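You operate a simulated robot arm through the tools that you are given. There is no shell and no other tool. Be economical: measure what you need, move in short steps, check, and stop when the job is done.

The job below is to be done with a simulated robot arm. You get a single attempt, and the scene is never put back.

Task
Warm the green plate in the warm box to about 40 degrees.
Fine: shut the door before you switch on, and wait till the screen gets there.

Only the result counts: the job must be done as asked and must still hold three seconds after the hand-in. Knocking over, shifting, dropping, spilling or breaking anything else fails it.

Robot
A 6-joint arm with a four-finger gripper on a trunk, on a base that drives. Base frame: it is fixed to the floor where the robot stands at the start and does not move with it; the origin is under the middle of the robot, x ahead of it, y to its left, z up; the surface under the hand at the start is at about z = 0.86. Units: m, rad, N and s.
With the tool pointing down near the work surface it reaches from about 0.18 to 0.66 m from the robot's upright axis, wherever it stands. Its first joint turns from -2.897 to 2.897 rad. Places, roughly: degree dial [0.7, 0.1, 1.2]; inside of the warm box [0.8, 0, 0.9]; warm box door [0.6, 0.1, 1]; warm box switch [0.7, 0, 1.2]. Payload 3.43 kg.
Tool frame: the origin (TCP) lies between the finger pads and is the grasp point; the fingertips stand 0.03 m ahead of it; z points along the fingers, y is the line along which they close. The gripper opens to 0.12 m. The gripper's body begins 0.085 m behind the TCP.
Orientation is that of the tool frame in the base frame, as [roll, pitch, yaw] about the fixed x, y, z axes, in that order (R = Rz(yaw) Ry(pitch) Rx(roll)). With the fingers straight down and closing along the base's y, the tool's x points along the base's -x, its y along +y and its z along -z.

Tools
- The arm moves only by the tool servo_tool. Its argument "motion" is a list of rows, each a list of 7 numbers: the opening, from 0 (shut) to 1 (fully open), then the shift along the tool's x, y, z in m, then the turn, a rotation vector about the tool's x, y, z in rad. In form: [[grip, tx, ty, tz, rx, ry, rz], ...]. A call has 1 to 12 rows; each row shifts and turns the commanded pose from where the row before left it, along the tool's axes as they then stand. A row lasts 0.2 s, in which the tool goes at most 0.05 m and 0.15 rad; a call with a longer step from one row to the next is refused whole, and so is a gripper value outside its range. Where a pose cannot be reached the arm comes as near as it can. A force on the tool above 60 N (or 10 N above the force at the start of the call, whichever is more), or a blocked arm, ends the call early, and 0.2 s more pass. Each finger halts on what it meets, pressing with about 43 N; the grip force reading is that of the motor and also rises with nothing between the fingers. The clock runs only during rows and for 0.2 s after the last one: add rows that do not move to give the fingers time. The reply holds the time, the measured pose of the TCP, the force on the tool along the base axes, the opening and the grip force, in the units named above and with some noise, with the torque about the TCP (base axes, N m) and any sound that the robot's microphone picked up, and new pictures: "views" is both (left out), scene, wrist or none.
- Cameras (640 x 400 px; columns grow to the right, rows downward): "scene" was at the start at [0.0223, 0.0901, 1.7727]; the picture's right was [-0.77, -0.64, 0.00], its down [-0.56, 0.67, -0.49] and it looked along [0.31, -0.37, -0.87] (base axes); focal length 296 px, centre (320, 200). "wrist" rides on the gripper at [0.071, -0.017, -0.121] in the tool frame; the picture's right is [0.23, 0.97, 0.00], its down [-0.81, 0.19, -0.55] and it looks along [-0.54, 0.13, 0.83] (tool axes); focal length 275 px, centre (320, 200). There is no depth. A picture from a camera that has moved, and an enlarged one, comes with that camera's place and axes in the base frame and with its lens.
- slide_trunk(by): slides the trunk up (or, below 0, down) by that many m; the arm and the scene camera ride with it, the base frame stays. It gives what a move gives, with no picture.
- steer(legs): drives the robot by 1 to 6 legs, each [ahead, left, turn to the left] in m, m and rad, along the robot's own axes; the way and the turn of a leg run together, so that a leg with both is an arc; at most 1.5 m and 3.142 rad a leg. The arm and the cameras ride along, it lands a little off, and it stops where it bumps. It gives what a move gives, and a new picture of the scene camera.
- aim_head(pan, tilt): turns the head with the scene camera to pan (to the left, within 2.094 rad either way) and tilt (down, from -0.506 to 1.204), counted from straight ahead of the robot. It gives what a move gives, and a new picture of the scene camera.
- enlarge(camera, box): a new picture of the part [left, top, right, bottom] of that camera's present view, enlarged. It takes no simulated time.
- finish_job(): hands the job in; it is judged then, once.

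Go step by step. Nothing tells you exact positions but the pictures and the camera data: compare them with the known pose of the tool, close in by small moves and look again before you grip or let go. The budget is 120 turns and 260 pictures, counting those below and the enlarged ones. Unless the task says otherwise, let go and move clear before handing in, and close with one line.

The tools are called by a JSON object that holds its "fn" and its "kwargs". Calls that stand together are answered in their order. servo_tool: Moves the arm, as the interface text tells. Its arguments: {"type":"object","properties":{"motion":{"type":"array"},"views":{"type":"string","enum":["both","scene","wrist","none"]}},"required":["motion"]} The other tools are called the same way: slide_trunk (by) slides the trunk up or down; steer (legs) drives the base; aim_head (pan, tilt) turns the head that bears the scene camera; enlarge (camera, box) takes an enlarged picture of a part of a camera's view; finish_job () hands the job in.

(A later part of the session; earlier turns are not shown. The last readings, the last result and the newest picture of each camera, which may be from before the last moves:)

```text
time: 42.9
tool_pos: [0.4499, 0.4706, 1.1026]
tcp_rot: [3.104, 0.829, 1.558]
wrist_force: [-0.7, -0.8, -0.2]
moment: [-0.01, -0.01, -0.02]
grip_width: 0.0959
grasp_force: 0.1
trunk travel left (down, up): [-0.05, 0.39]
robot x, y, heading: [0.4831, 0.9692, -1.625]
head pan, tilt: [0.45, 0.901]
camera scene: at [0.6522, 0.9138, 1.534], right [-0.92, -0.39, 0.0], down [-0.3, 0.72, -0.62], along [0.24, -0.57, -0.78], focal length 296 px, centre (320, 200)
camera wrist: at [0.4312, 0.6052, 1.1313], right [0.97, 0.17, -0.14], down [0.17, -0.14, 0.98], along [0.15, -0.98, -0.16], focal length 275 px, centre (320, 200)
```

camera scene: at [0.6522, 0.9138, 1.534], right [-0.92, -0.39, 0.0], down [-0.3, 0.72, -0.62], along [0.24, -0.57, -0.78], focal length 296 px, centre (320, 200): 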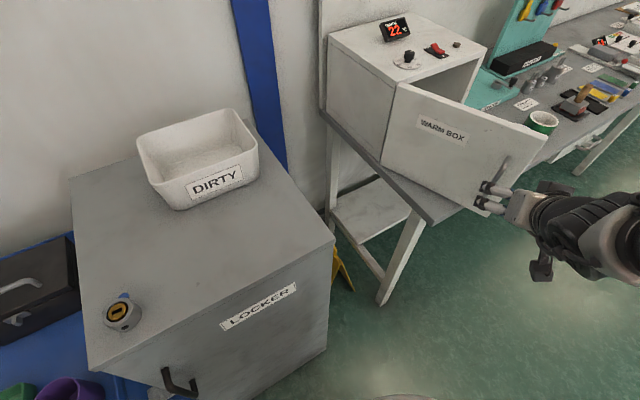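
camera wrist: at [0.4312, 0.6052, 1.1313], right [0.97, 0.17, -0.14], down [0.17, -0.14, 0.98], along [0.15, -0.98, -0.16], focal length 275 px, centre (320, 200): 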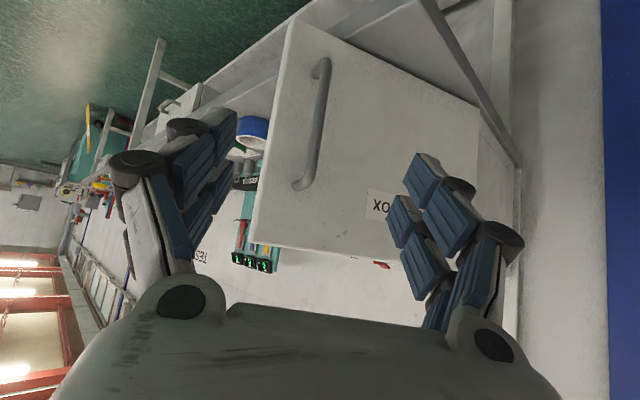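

The door stands about 70° open. Now I raise the arm, back away and drive along the bench to the plates.

{"fn": "slide_trunk", "kwargs": {"by": 0.25}}

{"fn": "steer", "kwargs": {"legs": [[-0.3, 0, 0], [0, -0.6, 0], [0, 0, 1.01], [0, -1.5, 0]]}}

{"fn": "aim_head", "kwargs": {"pan": 0.0, "tilt": 0.8}}

```text
time: 45.5
tool_pos: [0.4508, 0.4688, 1.354]
tcp_rot: [3.104, 0.829, 1.56]
wrist_force: [-0.2, -0.6, 0.0]
moment: [-0.02, -0.03, 0.02]
grip_width: 0.0961
grasp_force: 0.1
trunk travel left (down, up): [-0.3, 0.14]
robot x, y, heading: [0.4835, 0.9687, -1.625]
head pan, tilt: [0.45, 0.901]
```

```text
time: 60.0
tool_pos: [-0.5428, -0.1995, 1.3541]
tcp_rot: [3.103, 0.829, 2.567]
wrist_force: [-0.1, 0.2, -0.2]
moment: [-0.03, 0.0, 0.02]
grip_width: 0.0959
grasp_force: 0.1
trunk travel left (down, up): [-0.3, 0.14]
robot x, y, heading: [-0.9472, 0.0968, -0.616]
head pan, tilt: [0.45, 0.901]
camera scene: at [-0.8111, 0.2092, 1.7841], right [-0.17, -0.99, 0.0], down [-0.77, 0.13, -0.62], along [0.61, -0.1, -0.78], focal length 296 px, centre (320, 200)
```

scene: 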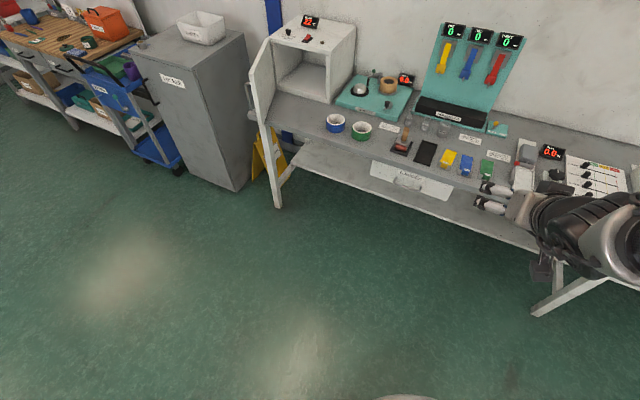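

```text
time: 61.0
tool_pos: [-0.5417, -0.1979, 1.354]
tcp_rot: [3.104, 0.828, 2.566]
wrist_force: [0.4, -0.1, 0.2]
moment: [0.0, 0.01, 0.0]
grip_width: 0.096
grasp_force: 0.0
trunk travel left (down, up): [-0.3, 0.14]
robot x, y, heading: [-0.9498, 0.0951, -0.607]
head pan, tilt: [0.0, 0.799]
camera scene: at [-0.8195, 0.1753, 1.7919], right [-0.58, -0.82, 0.0], down [-0.59, 0.41, -0.7], along [0.57, -0.4, -0.72], focal length 296 px, centre (320, 200)
```

scene: 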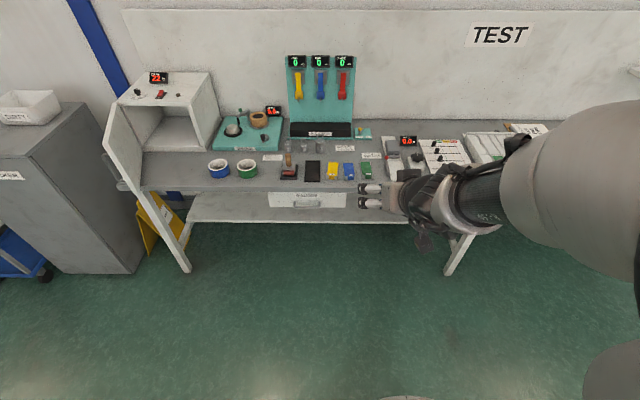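

{"fn": "enlarge", "kwargs": {"camera": "scene", "box": [260, 120, 420, 220]}}

{"fn": "enlarge", "kwargs": {"camera": "scene", "box": [90, 60, 250, 200]}}

```text
4.00 times, centred on (340, 170) of scene
camera zoom: at [-0.8195, 0.1753, 1.7919], right [-0.58, -0.82, 0.0], down [-0.59, 0.41, -0.7], along [0.57, -0.4, -0.72], focal length 1185 px, centre (240, 320)
```

zoom: 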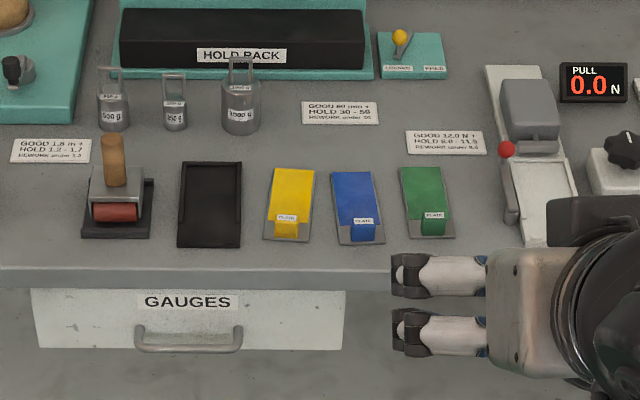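

```text
2.86 times, centred on (170, 130) of scene
camera zoom: at [-0.8195, 0.1753, 1.7919], right [-0.58, -0.82, 0.0], down [-0.59, 0.41, -0.7], along [0.57, -0.4, -0.72], focal length 846 px, centre (749, 400)
```

zoom: 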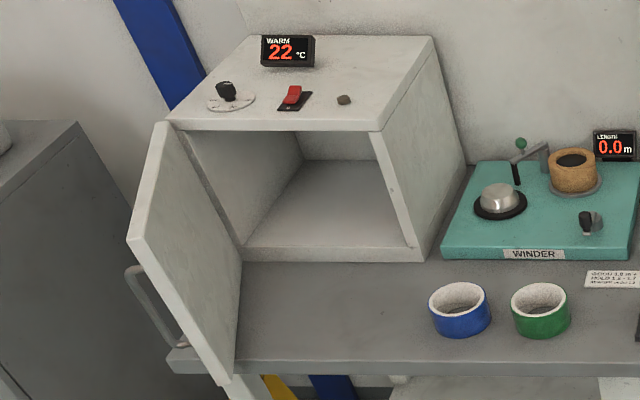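

The box is open and empty; the green plate is labelled "PLATE" with a tab at its front. I'll drive up to it.

{"fn": "steer", "kwargs": {"legs": [[0.45, -0.09, 0]]}}

{"fn": "servo_tool", "kwargs": {"motion": [[0.8, 0, 0, 0.04, 0, 0.1, 0], [0.8, 0, 0, 0.04, 0, 0.1, 0], [0.8, 0, 0, 0.04, 0, 0, 0], [0.8, 0, 0, 0.04, 0, 0, 0], [0.8, 0, 0, 0, 0, 0, 0]]}}

```text
time: 63.7
tool_pos: [-0.2272, -0.5341, 1.3532]
tcp_rot: [3.103, 0.828, 2.562]
wrist_force: [0.8, 0.6, 0.0]
moment: [0.02, 0.01, 0.02]
grip_width: 0.0961
grasp_force: 0.3
trunk travel left (down, up): [-0.3, 0.14]
robot x, y, heading: [-0.6341, -0.2374, -0.624]
head pan, tilt: [0.0, 0.799]
camera scene: at [-0.503, -0.1602, 1.7919], right [-0.58, -0.81, 0.0], down [-0.58, 0.42, -0.7], along [0.57, -0.41, -0.72], focal length 296 px, centre (320, 200)
```

scene: 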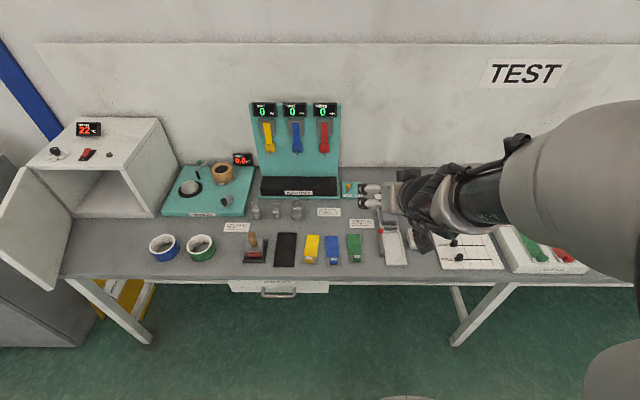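

```text
time: 64.9
tool_pos: [-0.1387, -0.5861, 1.2344]
tcp_rot: [3.11, 0.632, 2.573]
wrist_force: [-0.2, 0.2, 0.3]
moment: [-0.02, 0.02, 0.02]
grip_width: 0.0962
grasp_force: 0.1
trunk travel left (down, up): [-0.3, 0.14]
robot x, y, heading: [-0.6336, -0.2398, -0.619]
head pan, tilt: [0.0, 0.799]
camera scene: at [-0.5049, -0.1588, 1.7921], right [-0.58, -0.81, 0.0], down [-0.58, 0.42, -0.7], along [0.57, -0.41, -0.72], focal length 296 px, centre (320, 200)
camera wrist: at [-0.2583, -0.5343, 1.2876], right [0.35, 0.93, -0.11], down [0.37, -0.03, 0.93], along [0.86, -0.37, -0.35], focal length 275 px, centre (320, 200)
```

scene: 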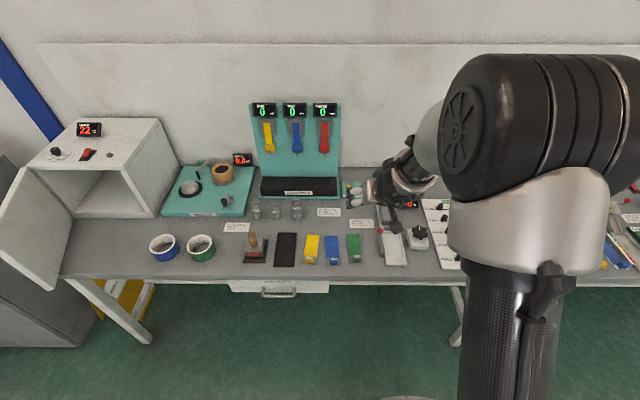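
wrist: 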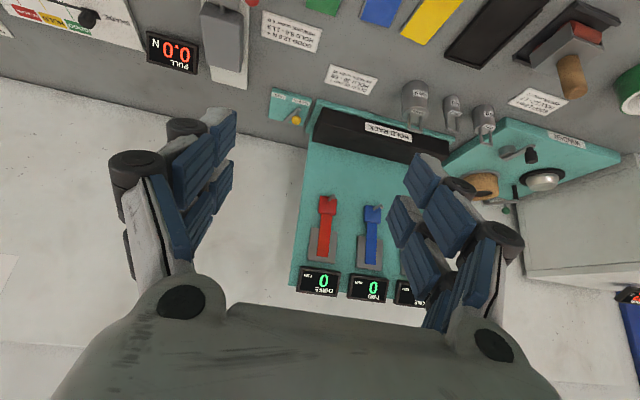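

{"fn": "enlarge", "kwargs": {"camera": "scene", "box": [290, 210, 420, 290]}}

{"fn": "servo_tool", "kwargs": {"motion": [[0.8, 0.02, 0, -0.035, 0, 0.1, 0], [0.8, 0.02, 0, -0.035, 0, 0.1, 0], [0.8, 0.02, 0, -0.035, 0, 0.1, 0], [0.8, 0.02, 0, -0.035, 0, 0, 0], [0.8, 0.02, 0, -0.03, 0, 0, 0], [0.8, 0, 0, 0, 0, 0, 0]], "views": "wrist"}}

```text
4.92 times, centred on (355, 250) of scene
camera zoom: at [-0.5049, -0.1588, 1.7921], right [-0.58, -0.81, 0.0], down [-0.58, 0.42, -0.7], along [0.57, -0.41, -0.72], focal length 1459 px, centre (148, -46)
```

zoom: 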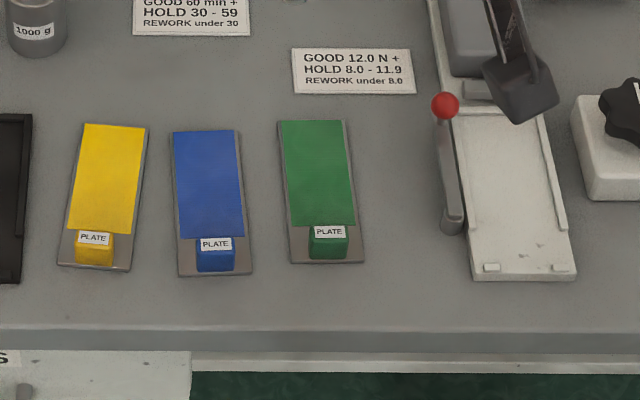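

```text
time: 66.3
tool_pos: [-0.2775, -0.5018, 1.3414]
tcp_rot: [3.117, 0.33, 2.581]
wrist_force: [0.4, -0.2, 0.2]
moment: [0.02, 0.05, 0.0]
grip_width: 0.0962
grasp_force: 0.1
trunk travel left (down, up): [-0.3, 0.14]
robot x, y, heading: [-0.6335, -0.2431, -0.622]
head pan, tilt: [0.0, 0.799]
camera wrist: at [-0.3789, -0.4639, 1.431], right [0.33, 0.94, -0.05], down [0.59, -0.16, 0.79], along [0.74, -0.29, -0.61], focal length 275 px, centre (320, 200)
```

wrist: 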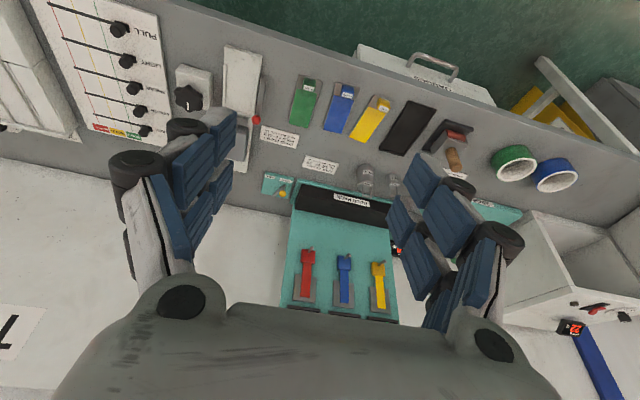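

{"fn": "slide_trunk", "kwargs": {"by": -0.25}}

{"fn": "servo_tool", "kwargs": {"motion": [[0.6, 0, 0, 0, 0, -0.12, 0], [0.6, 0, 0, 0, 0, -0.12, 0], [0.6, 0, 0, 0, 0, -0.12, 0], [0.6, 0, 0, 0, 0, -0.12, 0], [0.6, -0.009, 0, 0.03, 0, 0, 0], [0.6, -0.009, 0, 0.03, 0, 0, 0], [0.6, -0.009, 0, 0.03, 0, 0, 0], [0.6, 0, 0, 0, 0, 0, 0]]}}

```text
time: 68.9
tool_pos: [-0.2791, -0.5018, 1.0924]
tcp_rot: [3.116, 0.329, 2.58]
wrist_force: [-0.2, -0.4, 0.2]
moment: [0.01, 0.0, 0.02]
grip_width: 0.096
grasp_force: 0.1
trunk travel left (down, up): [-0.05, 0.39]
robot x, y, heading: [-0.6312, -0.2438, -0.621]
head pan, tilt: [0.0, 0.799]
```

```text
time: 70.7
tool_pos: [-0.204, -0.5321, 1.0426]
tcp_rot: [3.072, 0.712, 2.568]
wrist_force: [0.1, 0.6, -0.3]
moment: [0.0, -0.01, -0.02]
grip_width: 0.0721
grasp_force: 0.0
out of reach, approached as far as the arm can: row 4
trunk travel left (down, up): [-0.05, 0.39]
robot x, y, heading: [-0.634, -0.2405, -0.622]
head pan, tilt: [0.0, 0.799]
camera scene: at [-0.5035, -0.1596, 1.542], right [-0.58, -0.81, 0.0], down [-0.58, 0.42, -0.7], along [0.57, -0.41, -0.72], focal length 296 px, centre (320, 200)
camera wrist: at [-0.3279, -0.4827, 1.0853], right [0.34, 0.93, -0.1], down [0.29, 0.0, 0.96], along [0.89, -0.36, -0.27], focal length 275 px, centre (320, 200)
```

scene: 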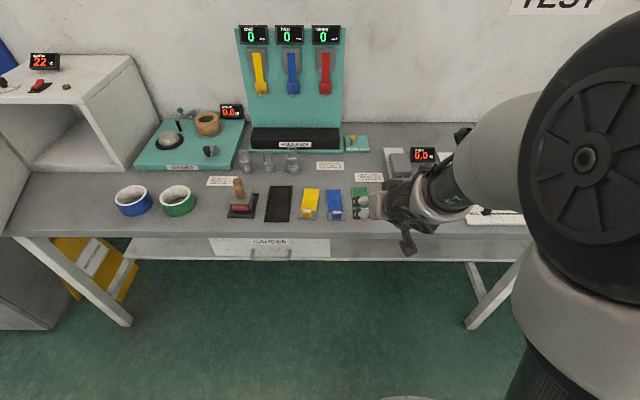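
wrist: 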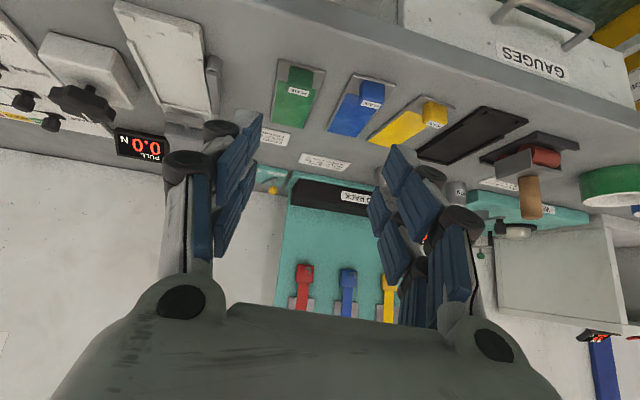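

{"fn": "servo_tool", "kwargs": {"motion": [[0.6, -0.001, -0.002, 0.028, 0.03, 0, 0], [0.6, -0.001, -0.002, 0.028, 0.03, 0, 0], [0.6, -0.001, -0.002, 0.028, 0, 0, 0], [0.6, -0.001, -0.002, 0.028, 0, 0, 0], [0.6, 0, 0, 0, 0, 0, 0]]}}

```text
time: 71.9
tool_pos: [-0.1463, -0.5812, 0.963]
tcp_rot: [3.125, 0.71, 2.568]
wrist_force: [0.6, 1.0, -0.3]
moment: [0.01, 0.03, -0.02]
grip_width: 0.0717
grasp_force: 0.0
out of reach, approached as far as the arm can: row 4
trunk travel left (down, up): [-0.05, 0.39]
robot x, y, heading: [-0.6346, -0.2393, -0.622]
head pan, tilt: [0.0, 0.799]
camera scene: at [-0.5035, -0.1596, 1.542], right [-0.58, -0.81, 0.0], down [-0.58, 0.42, -0.7], along [0.57, -0.41, -0.72], focal length 296 px, centre (320, 200)
camera wrist: at [-0.2678, -0.5264, 1.0059], right [0.37, 0.92, -0.14], down [0.31, 0.02, 0.95], along [0.88, -0.39, -0.28], focal length 275 px, centre (320, 200)
```

scene: 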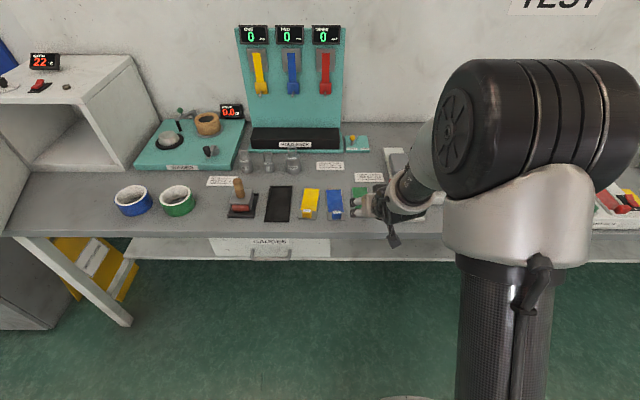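
wrist: 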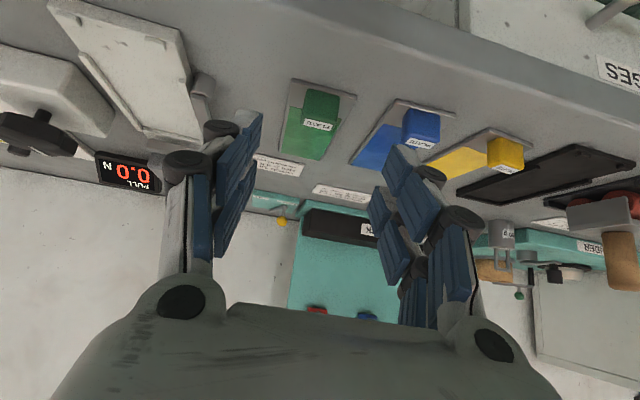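

{"fn": "servo_tool", "kwargs": {"motion": [[0.6, 0.001, 0, 0.02, 0.01, 0, 0], [0.6, 0.001, -0.001, 0.02, 0, 0, 0], [0.6, 0, -0.001, 0.01, 0, 0, 0], [0.6, 0, 0, 0, 0, 0, 0]], "views": "wrist"}}

{"fn": "enlarge", "kwargs": {"camera": "scene", "box": [290, 160, 450, 260]}}

```text
time: 72.9
tool_pos: [-0.1293, -0.6119, 0.9222]
tcp_rot: [3.132, 0.71, 2.57]
wrist_force: [0.2, -0.6, -1.1]
moment: [0.01, 0.0, -0.02]
grip_width: 0.0718
grasp_force: 0.0
out of reach, approached as far as the arm can: row 1
trunk travel left (down, up): [-0.05, 0.39]
robot x, y, heading: [-0.6364, -0.2378, -0.619]
head pan, tilt: [0.0, 0.799]
camera wrist: at [-0.2506, -0.5557, 0.9653], right [0.38, 0.92, -0.14], down [0.31, 0.02, 0.95], along [0.87, -0.4, -0.28], focal length 275 px, centre (320, 200)
```

wrist: 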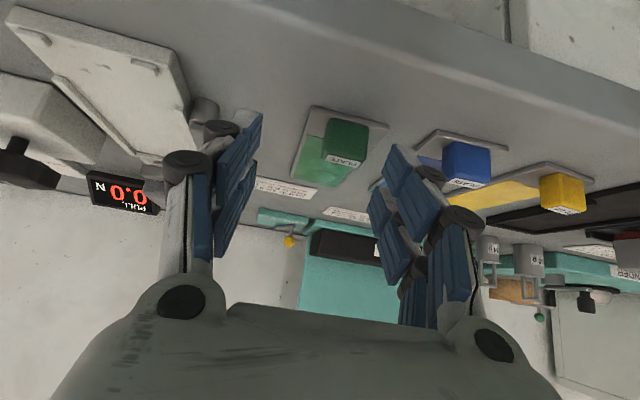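

```text
4.00 times, centred on (370, 210) of scene
camera zoom: at [-0.5035, -0.1597, 1.542], right [-0.58, -0.81, 0.0], down [-0.58, 0.42, -0.7], along [0.57, -0.41, -0.72], focal length 1185 px, centre (120, 160)
```

zoom: 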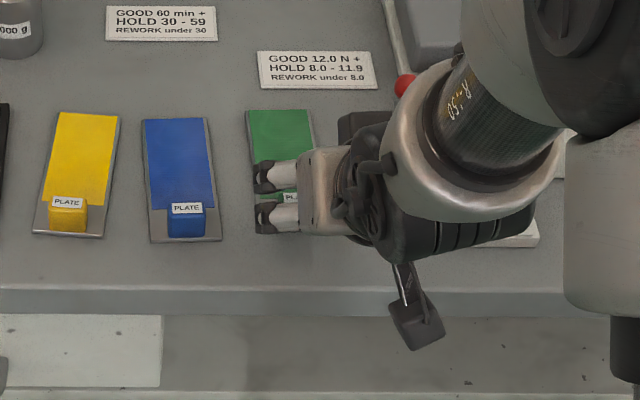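

{"fn": "servo_tool", "kwargs": {"motion": [[0.6, 0, 0.009, 0, 0, 0, 0], [0.6, 0, 0.009, 0, 0, 0, 0], [0.6, 0.001, 0, 0.015, 0, 0, 0], [0.6, 0, 0, 0.01, 0, 0, 0], [0.6, 0, 0, 0, 0, 0, 0]], "views": "wrist"}}

{"fn": "enlarge", "kwargs": {"camera": "scene", "box": [290, 160, 450, 260]}}

```text
time: 74.1
tool_pos: [-0.1175, -0.6227, 0.9014]
tcp_rot: [3.133, 0.712, 2.569]
wrist_force: [-0.3, 0.5, 0.1]
moment: [0.03, 0.02, 0.02]
grip_width: 0.0719
grasp_force: 0.1
out of reach, approached as far as the arm can: row 1, 2
trunk travel left (down, up): [-0.05, 0.39]
robot x, y, heading: [-0.6346, -0.2374, -0.623]
head pan, tilt: [0.0, 0.799]
camera wrist: at [-0.2379, -0.5658, 0.9455], right [0.38, 0.92, -0.14], down [0.31, 0.02, 0.95], along [0.87, -0.4, -0.28], focal length 275 px, centre (320, 200)
```

wrist: 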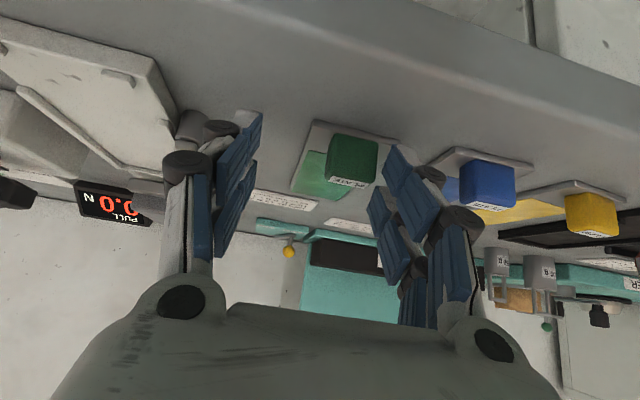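

```text
4.00 times, centred on (370, 210) of scene
camera zoom: at [-0.5035, -0.1596, 1.542], right [-0.58, -0.81, 0.0], down [-0.58, 0.42, -0.7], along [0.57, -0.41, -0.72], focal length 1185 px, centre (120, 160)
```

zoom: 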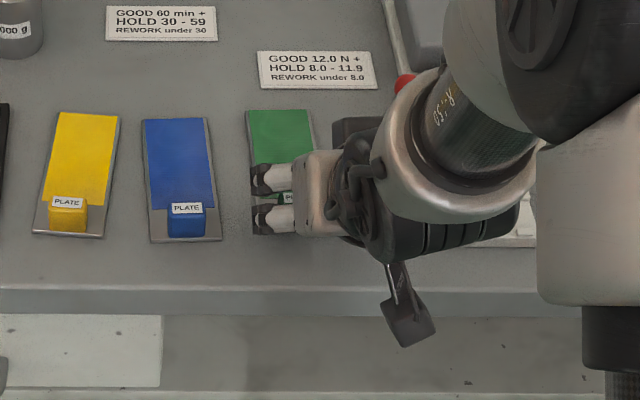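

The arm can't slide left in this posture, so I shift the base 2 cm left instead.

{"fn": "steer", "kwargs": {"legs": [[0, 0.021, 0]]}}

{"fn": "servo_tool", "kwargs": {"motion": [[0.6, 0, 0, 0, 0, 0, 0]], "views": "wrist"}}

```text
time: 74.9
tool_pos: [-0.1039, -0.6037, 0.9023]
tcp_rot: [3.132, 0.71, 2.569]
wrist_force: [1.0, 0.2, -0.6]
moment: [0.02, 0.02, 0.0]
grip_width: 0.0723
grasp_force: 0.0
trunk travel left (down, up): [-0.05, 0.39]
robot x, y, heading: [-0.6234, -0.2181, -0.62]
head pan, tilt: [0.0, 0.799]
camera scene: at [-0.4908, -0.142, 1.5419], right [-0.58, -0.81, 0.0], down [-0.58, 0.42, -0.7], along [0.57, -0.41, -0.72], focal length 296 px, centre (320, 200)
```

scene: 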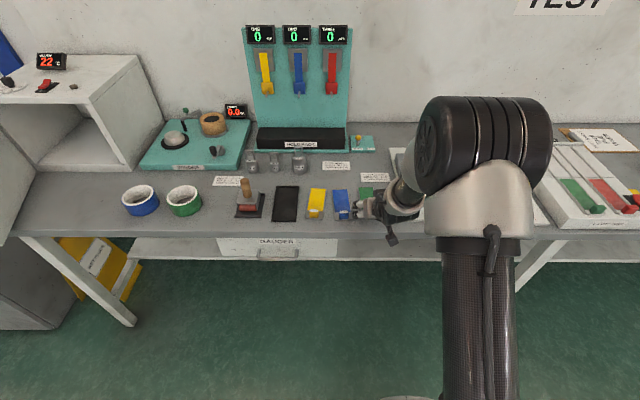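

```text
time: 75.3
tool_pos: [-0.105, -0.6042, 0.9017]
tcp_rot: [3.133, 0.71, 2.569]
wrist_force: [0.0, 0.7, 0.4]
moment: [-0.03, -0.03, 0.0]
grip_width: 0.0719
grasp_force: 0.0
trunk travel left (down, up): [-0.05, 0.39]
robot x, y, heading: [-0.6254, -0.2215, -0.624]
head pan, tilt: [0.0, 0.799]
camera wrist: at [-0.2259, -0.5489, 0.9456], right [0.38, 0.92, -0.14], down [0.31, 0.02, 0.95], along [0.87, -0.4, -0.28], focal length 275 px, centre (320, 200)
```

wrist: 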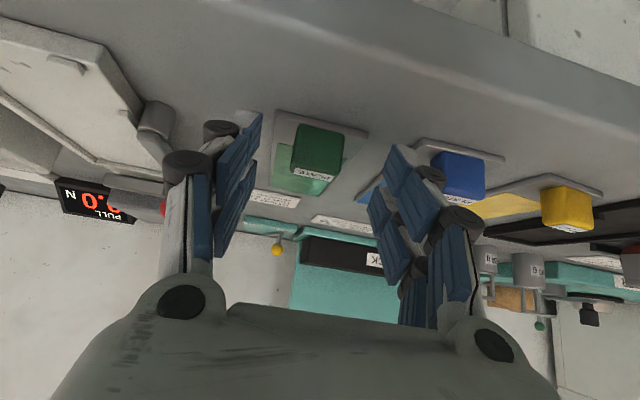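

{"fn": "servo_tool", "kwargs": {"motion": [[0.6, 0, 0, 0.005, 0, 0, 0], [0.6, 0, 0, 0.005, 0, 0, 0], [0.1, 0, 0, 0, 0, 0, 0], [0.1, 0, 0, 0, 0, 0, 0], [0, 0, 0, 0, 0, 0, 0], [0, 0, 0, 0, 0, 0, 0], [0, 0, 0, 0, 0, 0, 0]], "views": "wrist"}}

```text
time: 76.9
tool_pos: [-0.0987, -0.6098, 0.8982]
tcp_rot: [3.132, 0.717, 2.568]
wrist_force: [-2.0, -11.8, 26.0]
moment: [-0.81, 0.3, -0.02]
grip_width: 0.0533
grasp_force: 43.2
trunk travel left (down, up): [-0.05, 0.39]
robot x, y, heading: [-0.6222, -0.2198, -0.62]
head pan, tilt: [0.0, 0.799]
camera wrist: at [-0.2205, -0.5538, 0.9402], right [0.38, 0.91, -0.14], down [0.31, 0.02, 0.95], along [0.87, -0.4, -0.27], focal length 275 px, centre (320, 200)
```

wrist: 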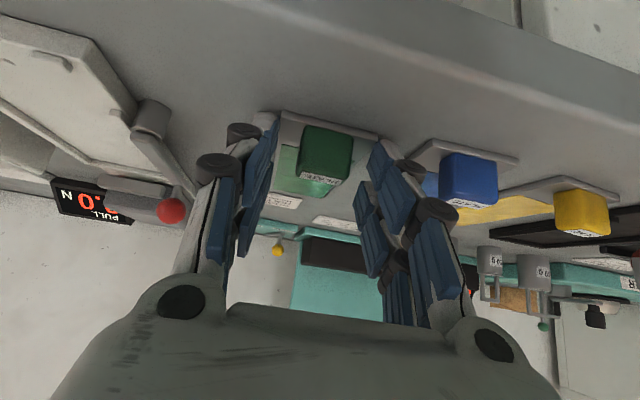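

{"fn": "servo_tool", "kwargs": {"motion": [[0.6, 0, 0, 0, 0, 0, 0], [0.6, 0, 0, 0, 0, 0, 0], [0.6, -0.008, 0, -0.0085, 0, 0, 0], [0.6, 0, 0, 0, 0, 0, 0], [0.1, 0, 0, 0, 0, 0, 0], [0.1, 0, 0, 0, 0, 0, 0], [0, 0, 0, 0, 0, 0, 0], [0, 0, 0, 0, 0, 0, 0], [0, 0, 0, 0, 0, 0, 0]], "views": "wrist"}}

```text
time: 78.9
tool_pos: [-0.0975, -0.6082, 0.9057]
tcp_rot: [3.133, 0.712, 2.567]
wrist_force: [-0.2, -0.2, -0.4]
moment: [0.02, -0.05, -0.08]
grip_width: 0.0276
grasp_force: 41.3
trunk travel left (down, up): [-0.05, 0.39]
robot x, y, heading: [-0.6245, -0.2227, -0.621]
head pan, tilt: [0.0, 0.799]
camera wrist: at [-0.219, -0.5522, 0.9492], right [0.38, 0.92, -0.14], down [0.31, 0.02, 0.95], along [0.87, -0.4, -0.28], focal length 275 px, centre (320, 200)
```

wrist: 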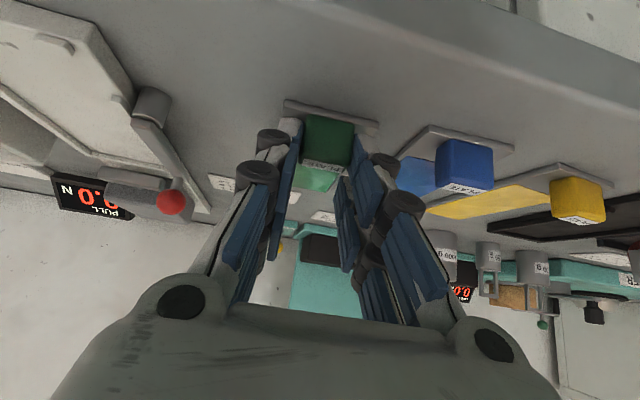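

Gripped the knob (0.0276 m). Lift straight up slowly.

{"fn": "servo_tool", "kwargs": {"motion": [[0, -0.013, 0, -0.015, 0, 0, 0], [0, -0.013, 0, -0.015, 0, 0, 0], [0, -0.013, 0, -0.015, 0, 0, 0], [0, -0.013, 0, -0.015, 0, 0, 0], [0, 0, 0, 0, 0, 0, 0]]}}

```text
time: 80.1
tool_pos: [-0.0986, -0.6096, 0.986]
tcp_rot: [3.132, 0.71, 2.569]
wrist_force: [0.7, -0.4, 1.4]
moment: [0.0, -0.02, 0.06]
grip_width: 0.0001
grasp_force: 33.1
trunk travel left (down, up): [-0.05, 0.39]
robot x, y, heading: [-0.6202, -0.2252, -0.619]
head pan, tilt: [0.0, 0.799]
camera scene: at [-0.4913, -0.1428, 1.5419], right [-0.58, -0.81, 0.0], down [-0.58, 0.42, -0.7], along [0.57, -0.41, -0.72], focal length 296 px, centre (320, 200)
camera wrist: at [-0.2194, -0.5541, 1.029], right [0.38, 0.92, -0.14], down [0.31, 0.02, 0.95], along [0.87, -0.4, -0.28], focal length 275 px, centre (320, 200)
```

scene: 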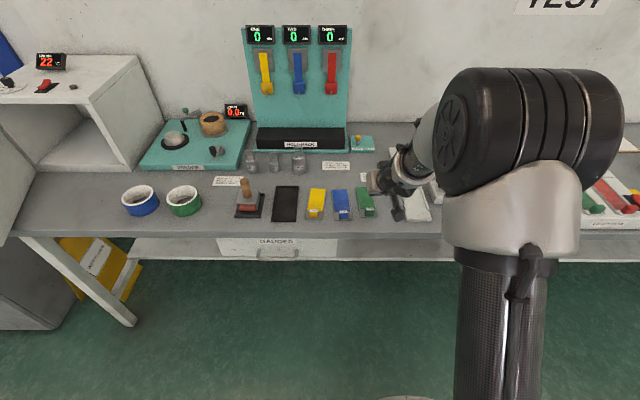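
wrist: 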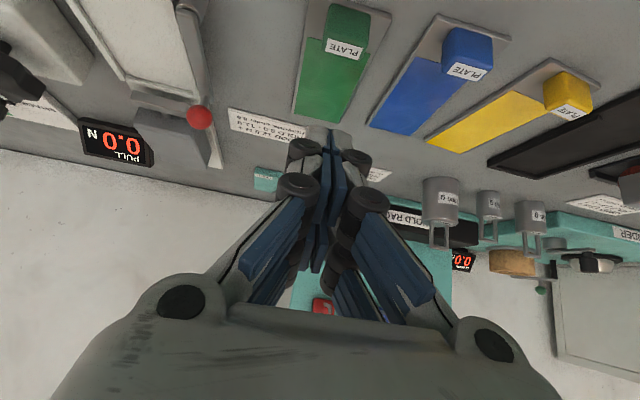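

The fingers only caught the knob's top edge and slipped; the plate is still in place. I'll come down again slightly lower and nearer, with the fingers opened narrower than the plate.

{"fn": "servo_tool", "kwargs": {"motion": [[0.38, 0, 0, 0, 0, 0, 0], [0.38, 0, 0, 0, 0, 0, 0], [0.38, 0, 0, 0, 0, 0, 0], [0.38, 0.02, 0, 0.02, 0, 0, 0], [0.38, 0.02, 0, 0.02, 0, 0, 0], [0.38, 0.012, 0, 0.012, 0, 0, 0], [0.38, 0, 0, 0, 0, 0, 0]], "views": "wrist"}}

```text
time: 81.7
tool_pos: [-0.1026, -0.6069, 0.9115]
tcp_rot: [3.133, 0.71, 2.57]
wrist_force: [0.2, 0.2, 0.0]
moment: [0.02, 0.01, -0.03]
grip_width: 0.0457
grasp_force: 0.1
trunk travel left (down, up): [-0.05, 0.39]
robot x, y, heading: [-0.6224, -0.2217, -0.621]
head pan, tilt: [0.0, 0.799]
camera wrist: at [-0.2238, -0.5511, 0.9542], right [0.38, 0.92, -0.14], down [0.31, 0.02, 0.95], along [0.87, -0.4, -0.28], focal length 275 px, centre (320, 200)
```

wrist: 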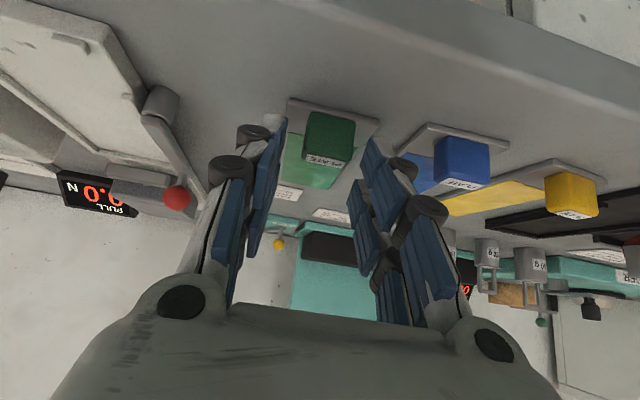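

{"fn": "servo_tool", "kwargs": {"motion": [[0.38, 0.004, 0, 0.003, 0, 0, 0], [0.38, 0.005, 0, 0.002, 0, 0, 0], [0.38, 0.002, 0, 0.002, 0, 0, 0], [0.38, 0, 0, 0, 0, 0, 0]], "views": "wrist"}}

```text
time: 82.7
tool_pos: [-0.1065, -0.6048, 0.898]
tcp_rot: [3.13, 0.711, 2.569]
wrist_force: [0.1, 0.2, 0.6]
moment: [0.02, 0.01, -0.02]
grip_width: 0.0457
grasp_force: 0.2
trunk travel left (down, up): [-0.05, 0.39]
robot x, y, heading: [-0.6236, -0.2219, -0.62]
head pan, tilt: [0.0, 0.799]
camera wrist: at [-0.2275, -0.5486, 0.9432], right [0.38, 0.92, -0.14], down [0.31, 0.02, 0.95], along [0.87, -0.4, -0.28], focal length 275 px, centre (320, 200)
```

wrist: 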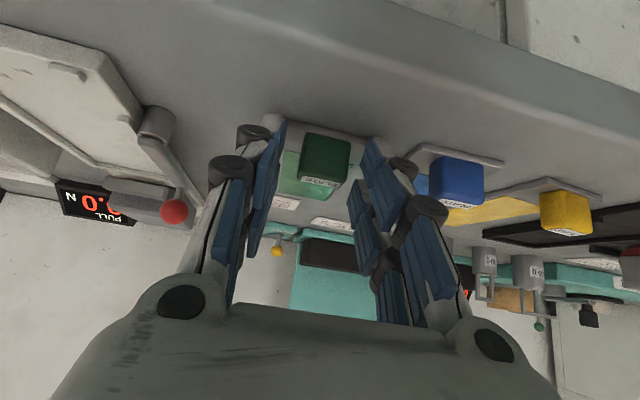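

{"fn": "servo_tool", "kwargs": {"motion": [[0.2, 0, 0, 0, 0, 0, 0], [0.1, 0, 0, 0, 0, 0, 0], [0, 0, 0, 0, 0, 0, 0], [0, 0, 0, 0, 0, 0, 0], [0, 0, 0, 0, 0, 0, 0]], "views": "wrist"}}

```text
time: 83.9
tool_pos: [-0.1051, -0.6046, 0.8992]
tcp_rot: [3.13, 0.711, 2.569]
wrist_force: [0.3, 0.7, -0.1]
moment: [-0.1, -0.11, 0.04]
grip_width: 0.0276
grasp_force: 43.1
trunk travel left (down, up): [-0.05, 0.39]
robot x, y, heading: [-0.6241, -0.2205, -0.623]
head pan, tilt: [0.0, 0.799]
camera wrist: at [-0.2274, -0.5486, 0.9434], right [0.38, 0.92, -0.14], down [0.31, 0.02, 0.95], along [0.87, -0.4, -0.28], focal length 275 px, centre (320, 200)
```

wrist: 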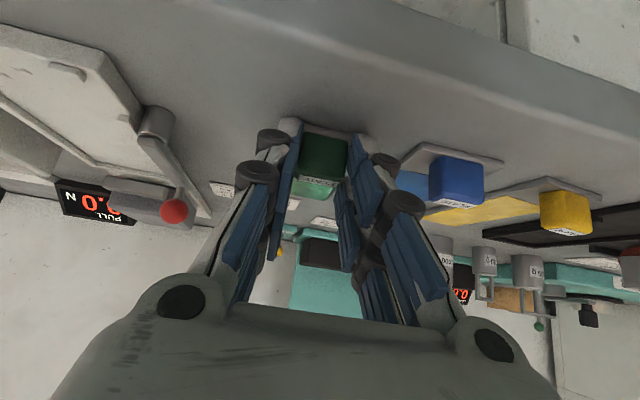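

Better overlap on both sides of the knob. Lift gently.

{"fn": "servo_tool", "kwargs": {"motion": [[0, -0.003, 0, -0.0035, 0, 0, 0], [0, -0.003, 0, -0.0035, 0, 0, 0], [0, -0.006, 0, -0.007, 0, 0, 0], [0, -0.006, 0, -0.007, 0, 0, 0], [0, -0.006, 0, -0.007, 0, 0, 0], [0, 0, 0, 0, 0, 0, 0]]}}

```text
time: 85.3
tool_pos: [-0.105, -0.6048, 0.9351]
tcp_rot: [3.132, 0.711, 2.571]
wrist_force: [0.6, -0.5, -3.1]
moment: [0.08, 0.14, 0.01]
grip_width: 0.0276
grasp_force: 43.1
trunk travel left (down, up): [-0.05, 0.39]
robot x, y, heading: [-0.6218, -0.222, -0.625]
head pan, tilt: [0.0, 0.799]
camera scene: at [-0.4911, -0.143, 1.5419], right [-0.58, -0.81, 0.0], down [-0.58, 0.42, -0.7], along [0.57, -0.41, -0.72], focal length 296 px, centre (320, 200)
camera wrist: at [-0.2276, -0.5483, 0.9798], right [0.38, 0.92, -0.14], down [0.32, 0.02, 0.95], along [0.87, -0.4, -0.28], focal length 275 px, centre (320, 200)
```

scene: 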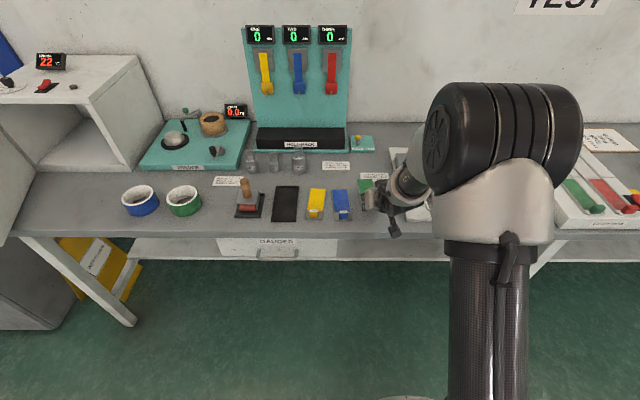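
wrist: 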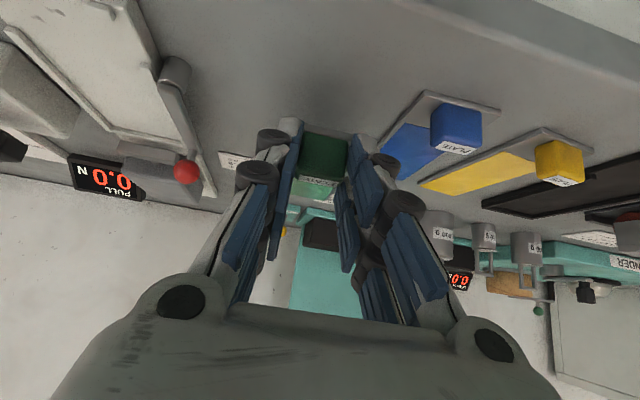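

The plate is held (about 3 N). Raise it, back off and drive left to in front of the box.

{"fn": "slide_trunk", "kwargs": {"by": 0.12}}

{"fn": "steer", "kwargs": {"legs": [[-0.38, 0, 0.012], [0, 0.95, 0]]}}

{"fn": "servo_tool", "kwargs": {"motion": [[0, 0, 0, 0, 0, 0, 0]], "views": "wrist"}}

```text
time: 86.8
tool_pos: [-0.1077, -0.6034, 1.0559]
tcp_rot: [3.132, 0.708, 2.569]
wrist_force: [0.2, -0.1, -2.9]
moment: [0.1, 0.11, -0.01]
grip_width: 0.0276
grasp_force: 43.2
trunk travel left (down, up): [-0.17, 0.27]
robot x, y, heading: [-0.6191, -0.2202, -0.626]
head pan, tilt: [0.0, 0.799]
```

```text
time: 93.8
tool_pos: [0.1326, 0.3997, 1.0578]
tcp_rot: [3.134, 0.71, 2.572]
wrist_force: [0.0, 0.3, -2.2]
moment: [0.07, 0.13, -0.01]
grip_width: 0.0277
grasp_force: 42.7
trunk travel left (down, up): [-0.17, 0.27]
robot x, y, heading: [-0.3859, 0.7799, -0.622]
head pan, tilt: [0.0, 0.799]
camera scene: at [-0.2548, 0.8603, 1.6619], right [-0.58, -0.81, 0.0], down [-0.58, 0.42, -0.7], along [0.57, -0.4, -0.72], focal length 296 px, centre (320, 200)
```

scene: 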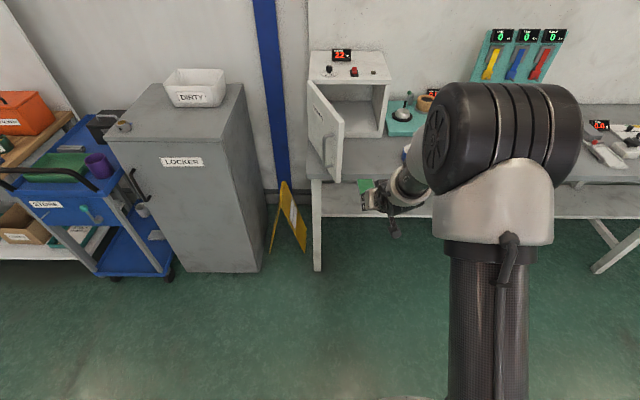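

```text
time: 94.2
tool_pos: [0.1299, 0.3996, 1.0557]
tcp_rot: [3.133, 0.707, 2.571]
wrist_force: [0.5, 0.0, -3.7]
moment: [0.06, 0.17, -0.02]
grip_width: 0.0277
grasp_force: 42.7
trunk travel left (down, up): [-0.17, 0.27]
robot x, y, heading: [-0.3862, 0.7812, -0.617]
head pan, tilt: [0.0, 0.799]
camera wrist: at [0.0092, 0.4553, 1.0995], right [0.37, 0.92, -0.14], down [0.32, 0.02, 0.95], along [0.87, -0.4, -0.28], focal length 275 px, centre (320, 200)
```

wrist: 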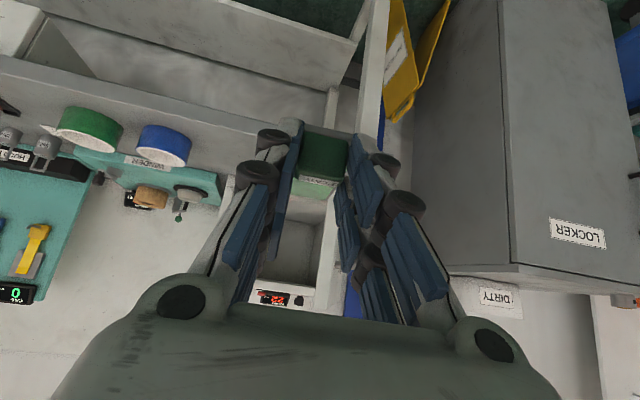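

{"fn": "enlarge", "kwargs": {"camera": "scene", "box": [280, 30, 440, 230]}}

```text
2.00 times, centred on (360, 130) of scene
camera zoom: at [-0.255, 0.8601, 1.6619], right [-0.58, -0.81, 0.0], down [-0.58, 0.42, -0.7], along [0.57, -0.4, -0.72], focal length 593 px, centre (240, 340)
```

zoom: 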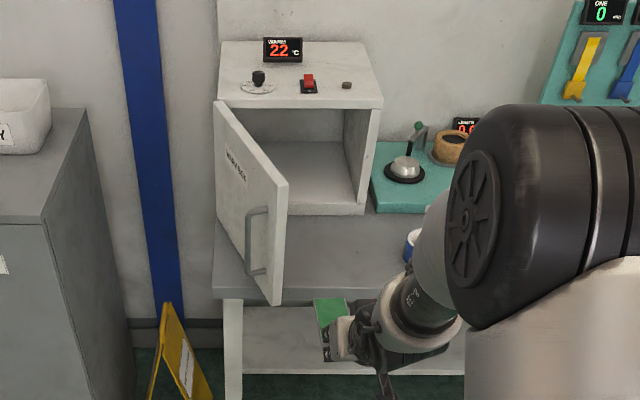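

{"fn": "slide_trunk", "kwargs": {"by": -0.09}}

{"fn": "steer", "kwargs": {"legs": [[0, -0.035, 0.008], [0.35, 0, 0]]}}

{"fn": "servo_tool", "kwargs": {"motion": [[0, 0, 0, 0, 0, 0, 0]], "views": "wrist"}}

```text
time: 95.5
tool_pos: [0.1311, 0.3982, 0.9665]
tcp_rot: [3.133, 0.711, 2.57]
wrist_force: [0.0, 0.1, -3.0]
moment: [0.11, 0.13, -0.01]
grip_width: 0.0276
grasp_force: 43.0
trunk travel left (down, up): [-0.08, 0.36]
robot x, y, heading: [-0.3869, 0.781, -0.619]
head pan, tilt: [0.0, 0.799]
```

```text
time: 98.2
tool_pos: [0.4042, 0.1752, 0.9653]
tcp_rot: [3.132, 0.709, 2.584]
wrist_force: [-0.3, 0.2, -3.5]
moment: [0.13, 0.15, 0.05]
grip_width: 0.0275
grasp_force: 42.7
trunk travel left (down, up): [-0.08, 0.36]
robot x, y, heading: [-0.1156, 0.55, -0.608]
head pan, tilt: [0.0, 0.799]
camera scene: at [0.0138, 0.6306, 1.5719], right [-0.57, -0.82, 0.0], down [-0.59, 0.41, -0.7], along [0.57, -0.4, -0.72], focal length 296 px, centre (320, 200)
```

scene: 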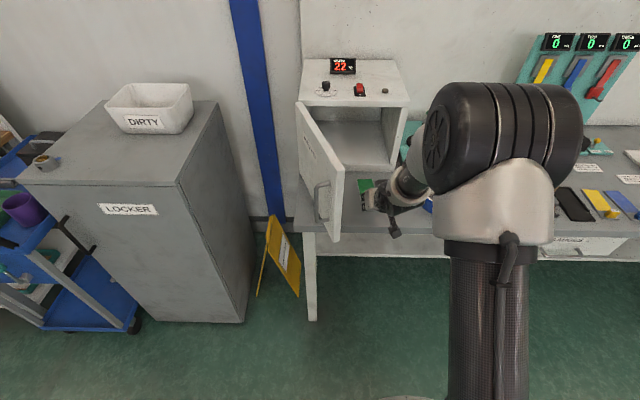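

```text
time: 98.6
tool_pos: [0.405, 0.1755, 0.9651]
tcp_rot: [3.132, 0.709, 2.584]
wrist_force: [0.3, 0.2, -3.1]
moment: [0.04, 0.14, -0.01]
grip_width: 0.0277
grasp_force: 43.1
trunk travel left (down, up): [-0.08, 0.36]
robot x, y, heading: [-0.1155, 0.5528, -0.604]
head pan, tilt: [0.0, 0.799]
camera wrist: at [0.2827, 0.2298, 1.0094], right [0.36, 0.92, -0.14], down [0.32, 0.02, 0.95], along [0.88, -0.39, -0.28], focal length 275 px, centre (320, 200)
```

wrist: 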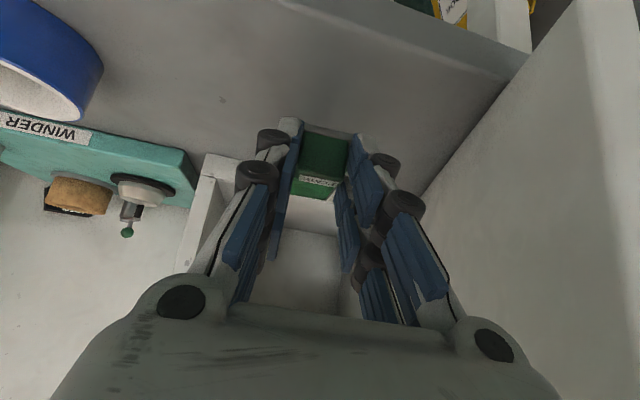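

{"fn": "enlarge", "kwargs": {"camera": "scene", "box": [280, 40, 440, 250]}}

{"fn": "enlarge", "kwargs": {"camera": "wrist", "box": [180, 90, 480, 280]}}

```text
1.90 times, centred on (360, 145) of scene
camera zoom: at [0.0133, 0.6309, 1.5719], right [-0.57, -0.82, 0.0], down [-0.59, 0.41, -0.7], along [0.57, -0.4, -0.72], focal length 564 px, centre (244, 305)
```

zoom: 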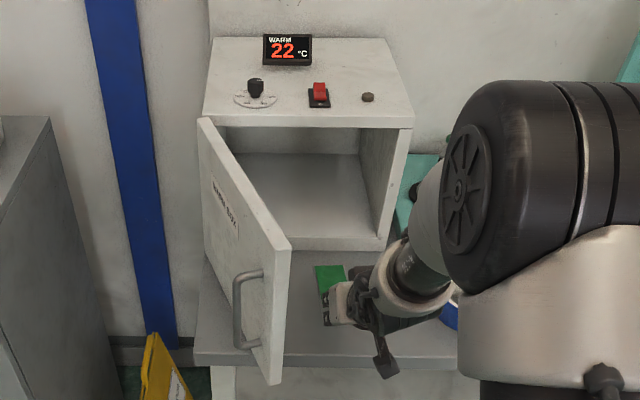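

```text
2.11 times, centred on (330, 185) of wrist
camera zoom: at [0.2827, 0.2298, 1.0094], right [0.36, 0.92, -0.14], down [0.32, 0.02, 0.95], along [0.88, -0.39, -0.28], focal length 580 px, centre (299, 232)
```

zoom: 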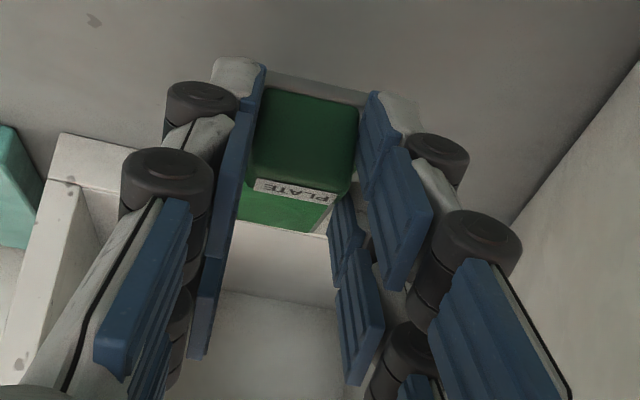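

Path into the box looks clear: the plate is centred in the free opening. Drive forward to insert it.

{"fn": "steer", "kwargs": {"legs": [[0.2, 0, 0]]}}

{"fn": "servo_tool", "kwargs": {"motion": [[0, 0, 0, 0, 0, 0, 0]], "views": "wrist"}}

{"fn": "enlarge", "kwargs": {"camera": "scene", "box": [260, 60, 480, 280]}}

```text
time: 100.2
tool_pos: [0.5656, 0.0651, 0.965]
tcp_rot: [3.132, 0.708, 2.584]
wrist_force: [0.6, 0.1, -2.7]
moment: [0.1, 0.15, 0.01]
grip_width: 0.0278
grasp_force: 43.4
trunk travel left (down, up): [-0.08, 0.36]
robot x, y, heading: [0.0443, 0.441, -0.607]
head pan, tilt: [0.0, 0.799]
camera scene: at [0.1743, 0.5196, 1.5719], right [-0.57, -0.82, 0.0], down [-0.59, 0.41, -0.7], along [0.57, -0.4, -0.72], focal length 296 px, centre (320, 200)
```

scene: 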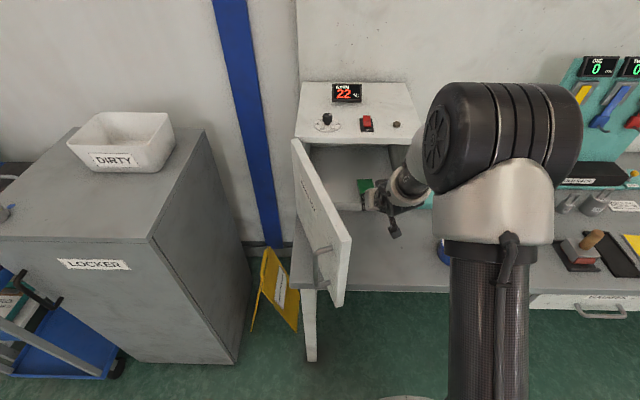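

```text
time: 100.6
tool_pos: [0.5658, 0.0647, 0.9653]
tcp_rot: [3.133, 0.709, 2.584]
wrist_force: [-0.1, -1.0, -2.7]
moment: [0.1, 0.14, 0.03]
grip_width: 0.0276
grasp_force: 43.8
trunk travel left (down, up): [-0.08, 0.36]
robot x, y, heading: [0.0451, 0.4393, -0.607]
head pan, tilt: [0.0, 0.799]
camera wrist: at [0.4432, 0.1191, 1.0093], right [0.36, 0.92, -0.14], down [0.32, 0.02, 0.95], along [0.88, -0.39, -0.28], focal length 275 px, centre (320, 200)
```

wrist: 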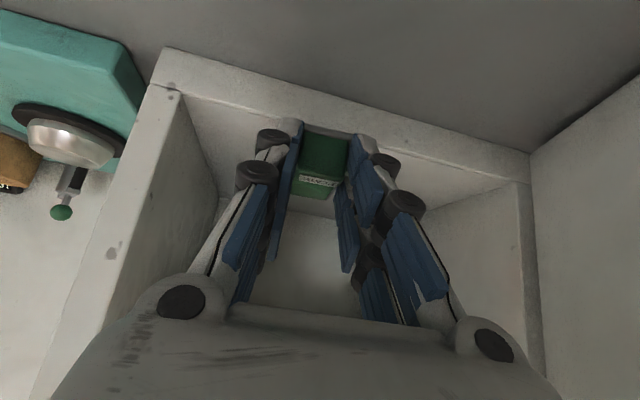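

```text
1.82 times, centred on (370, 170) of scene
camera zoom: at [0.1736, 0.52, 1.5719], right [-0.57, -0.82, 0.0], down [-0.59, 0.41, -0.7], along [0.57, -0.4, -0.72], focal length 539 px, centre (229, 254)
```

zoom: 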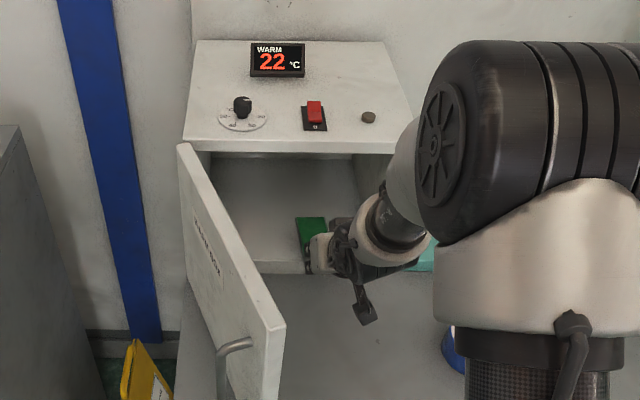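

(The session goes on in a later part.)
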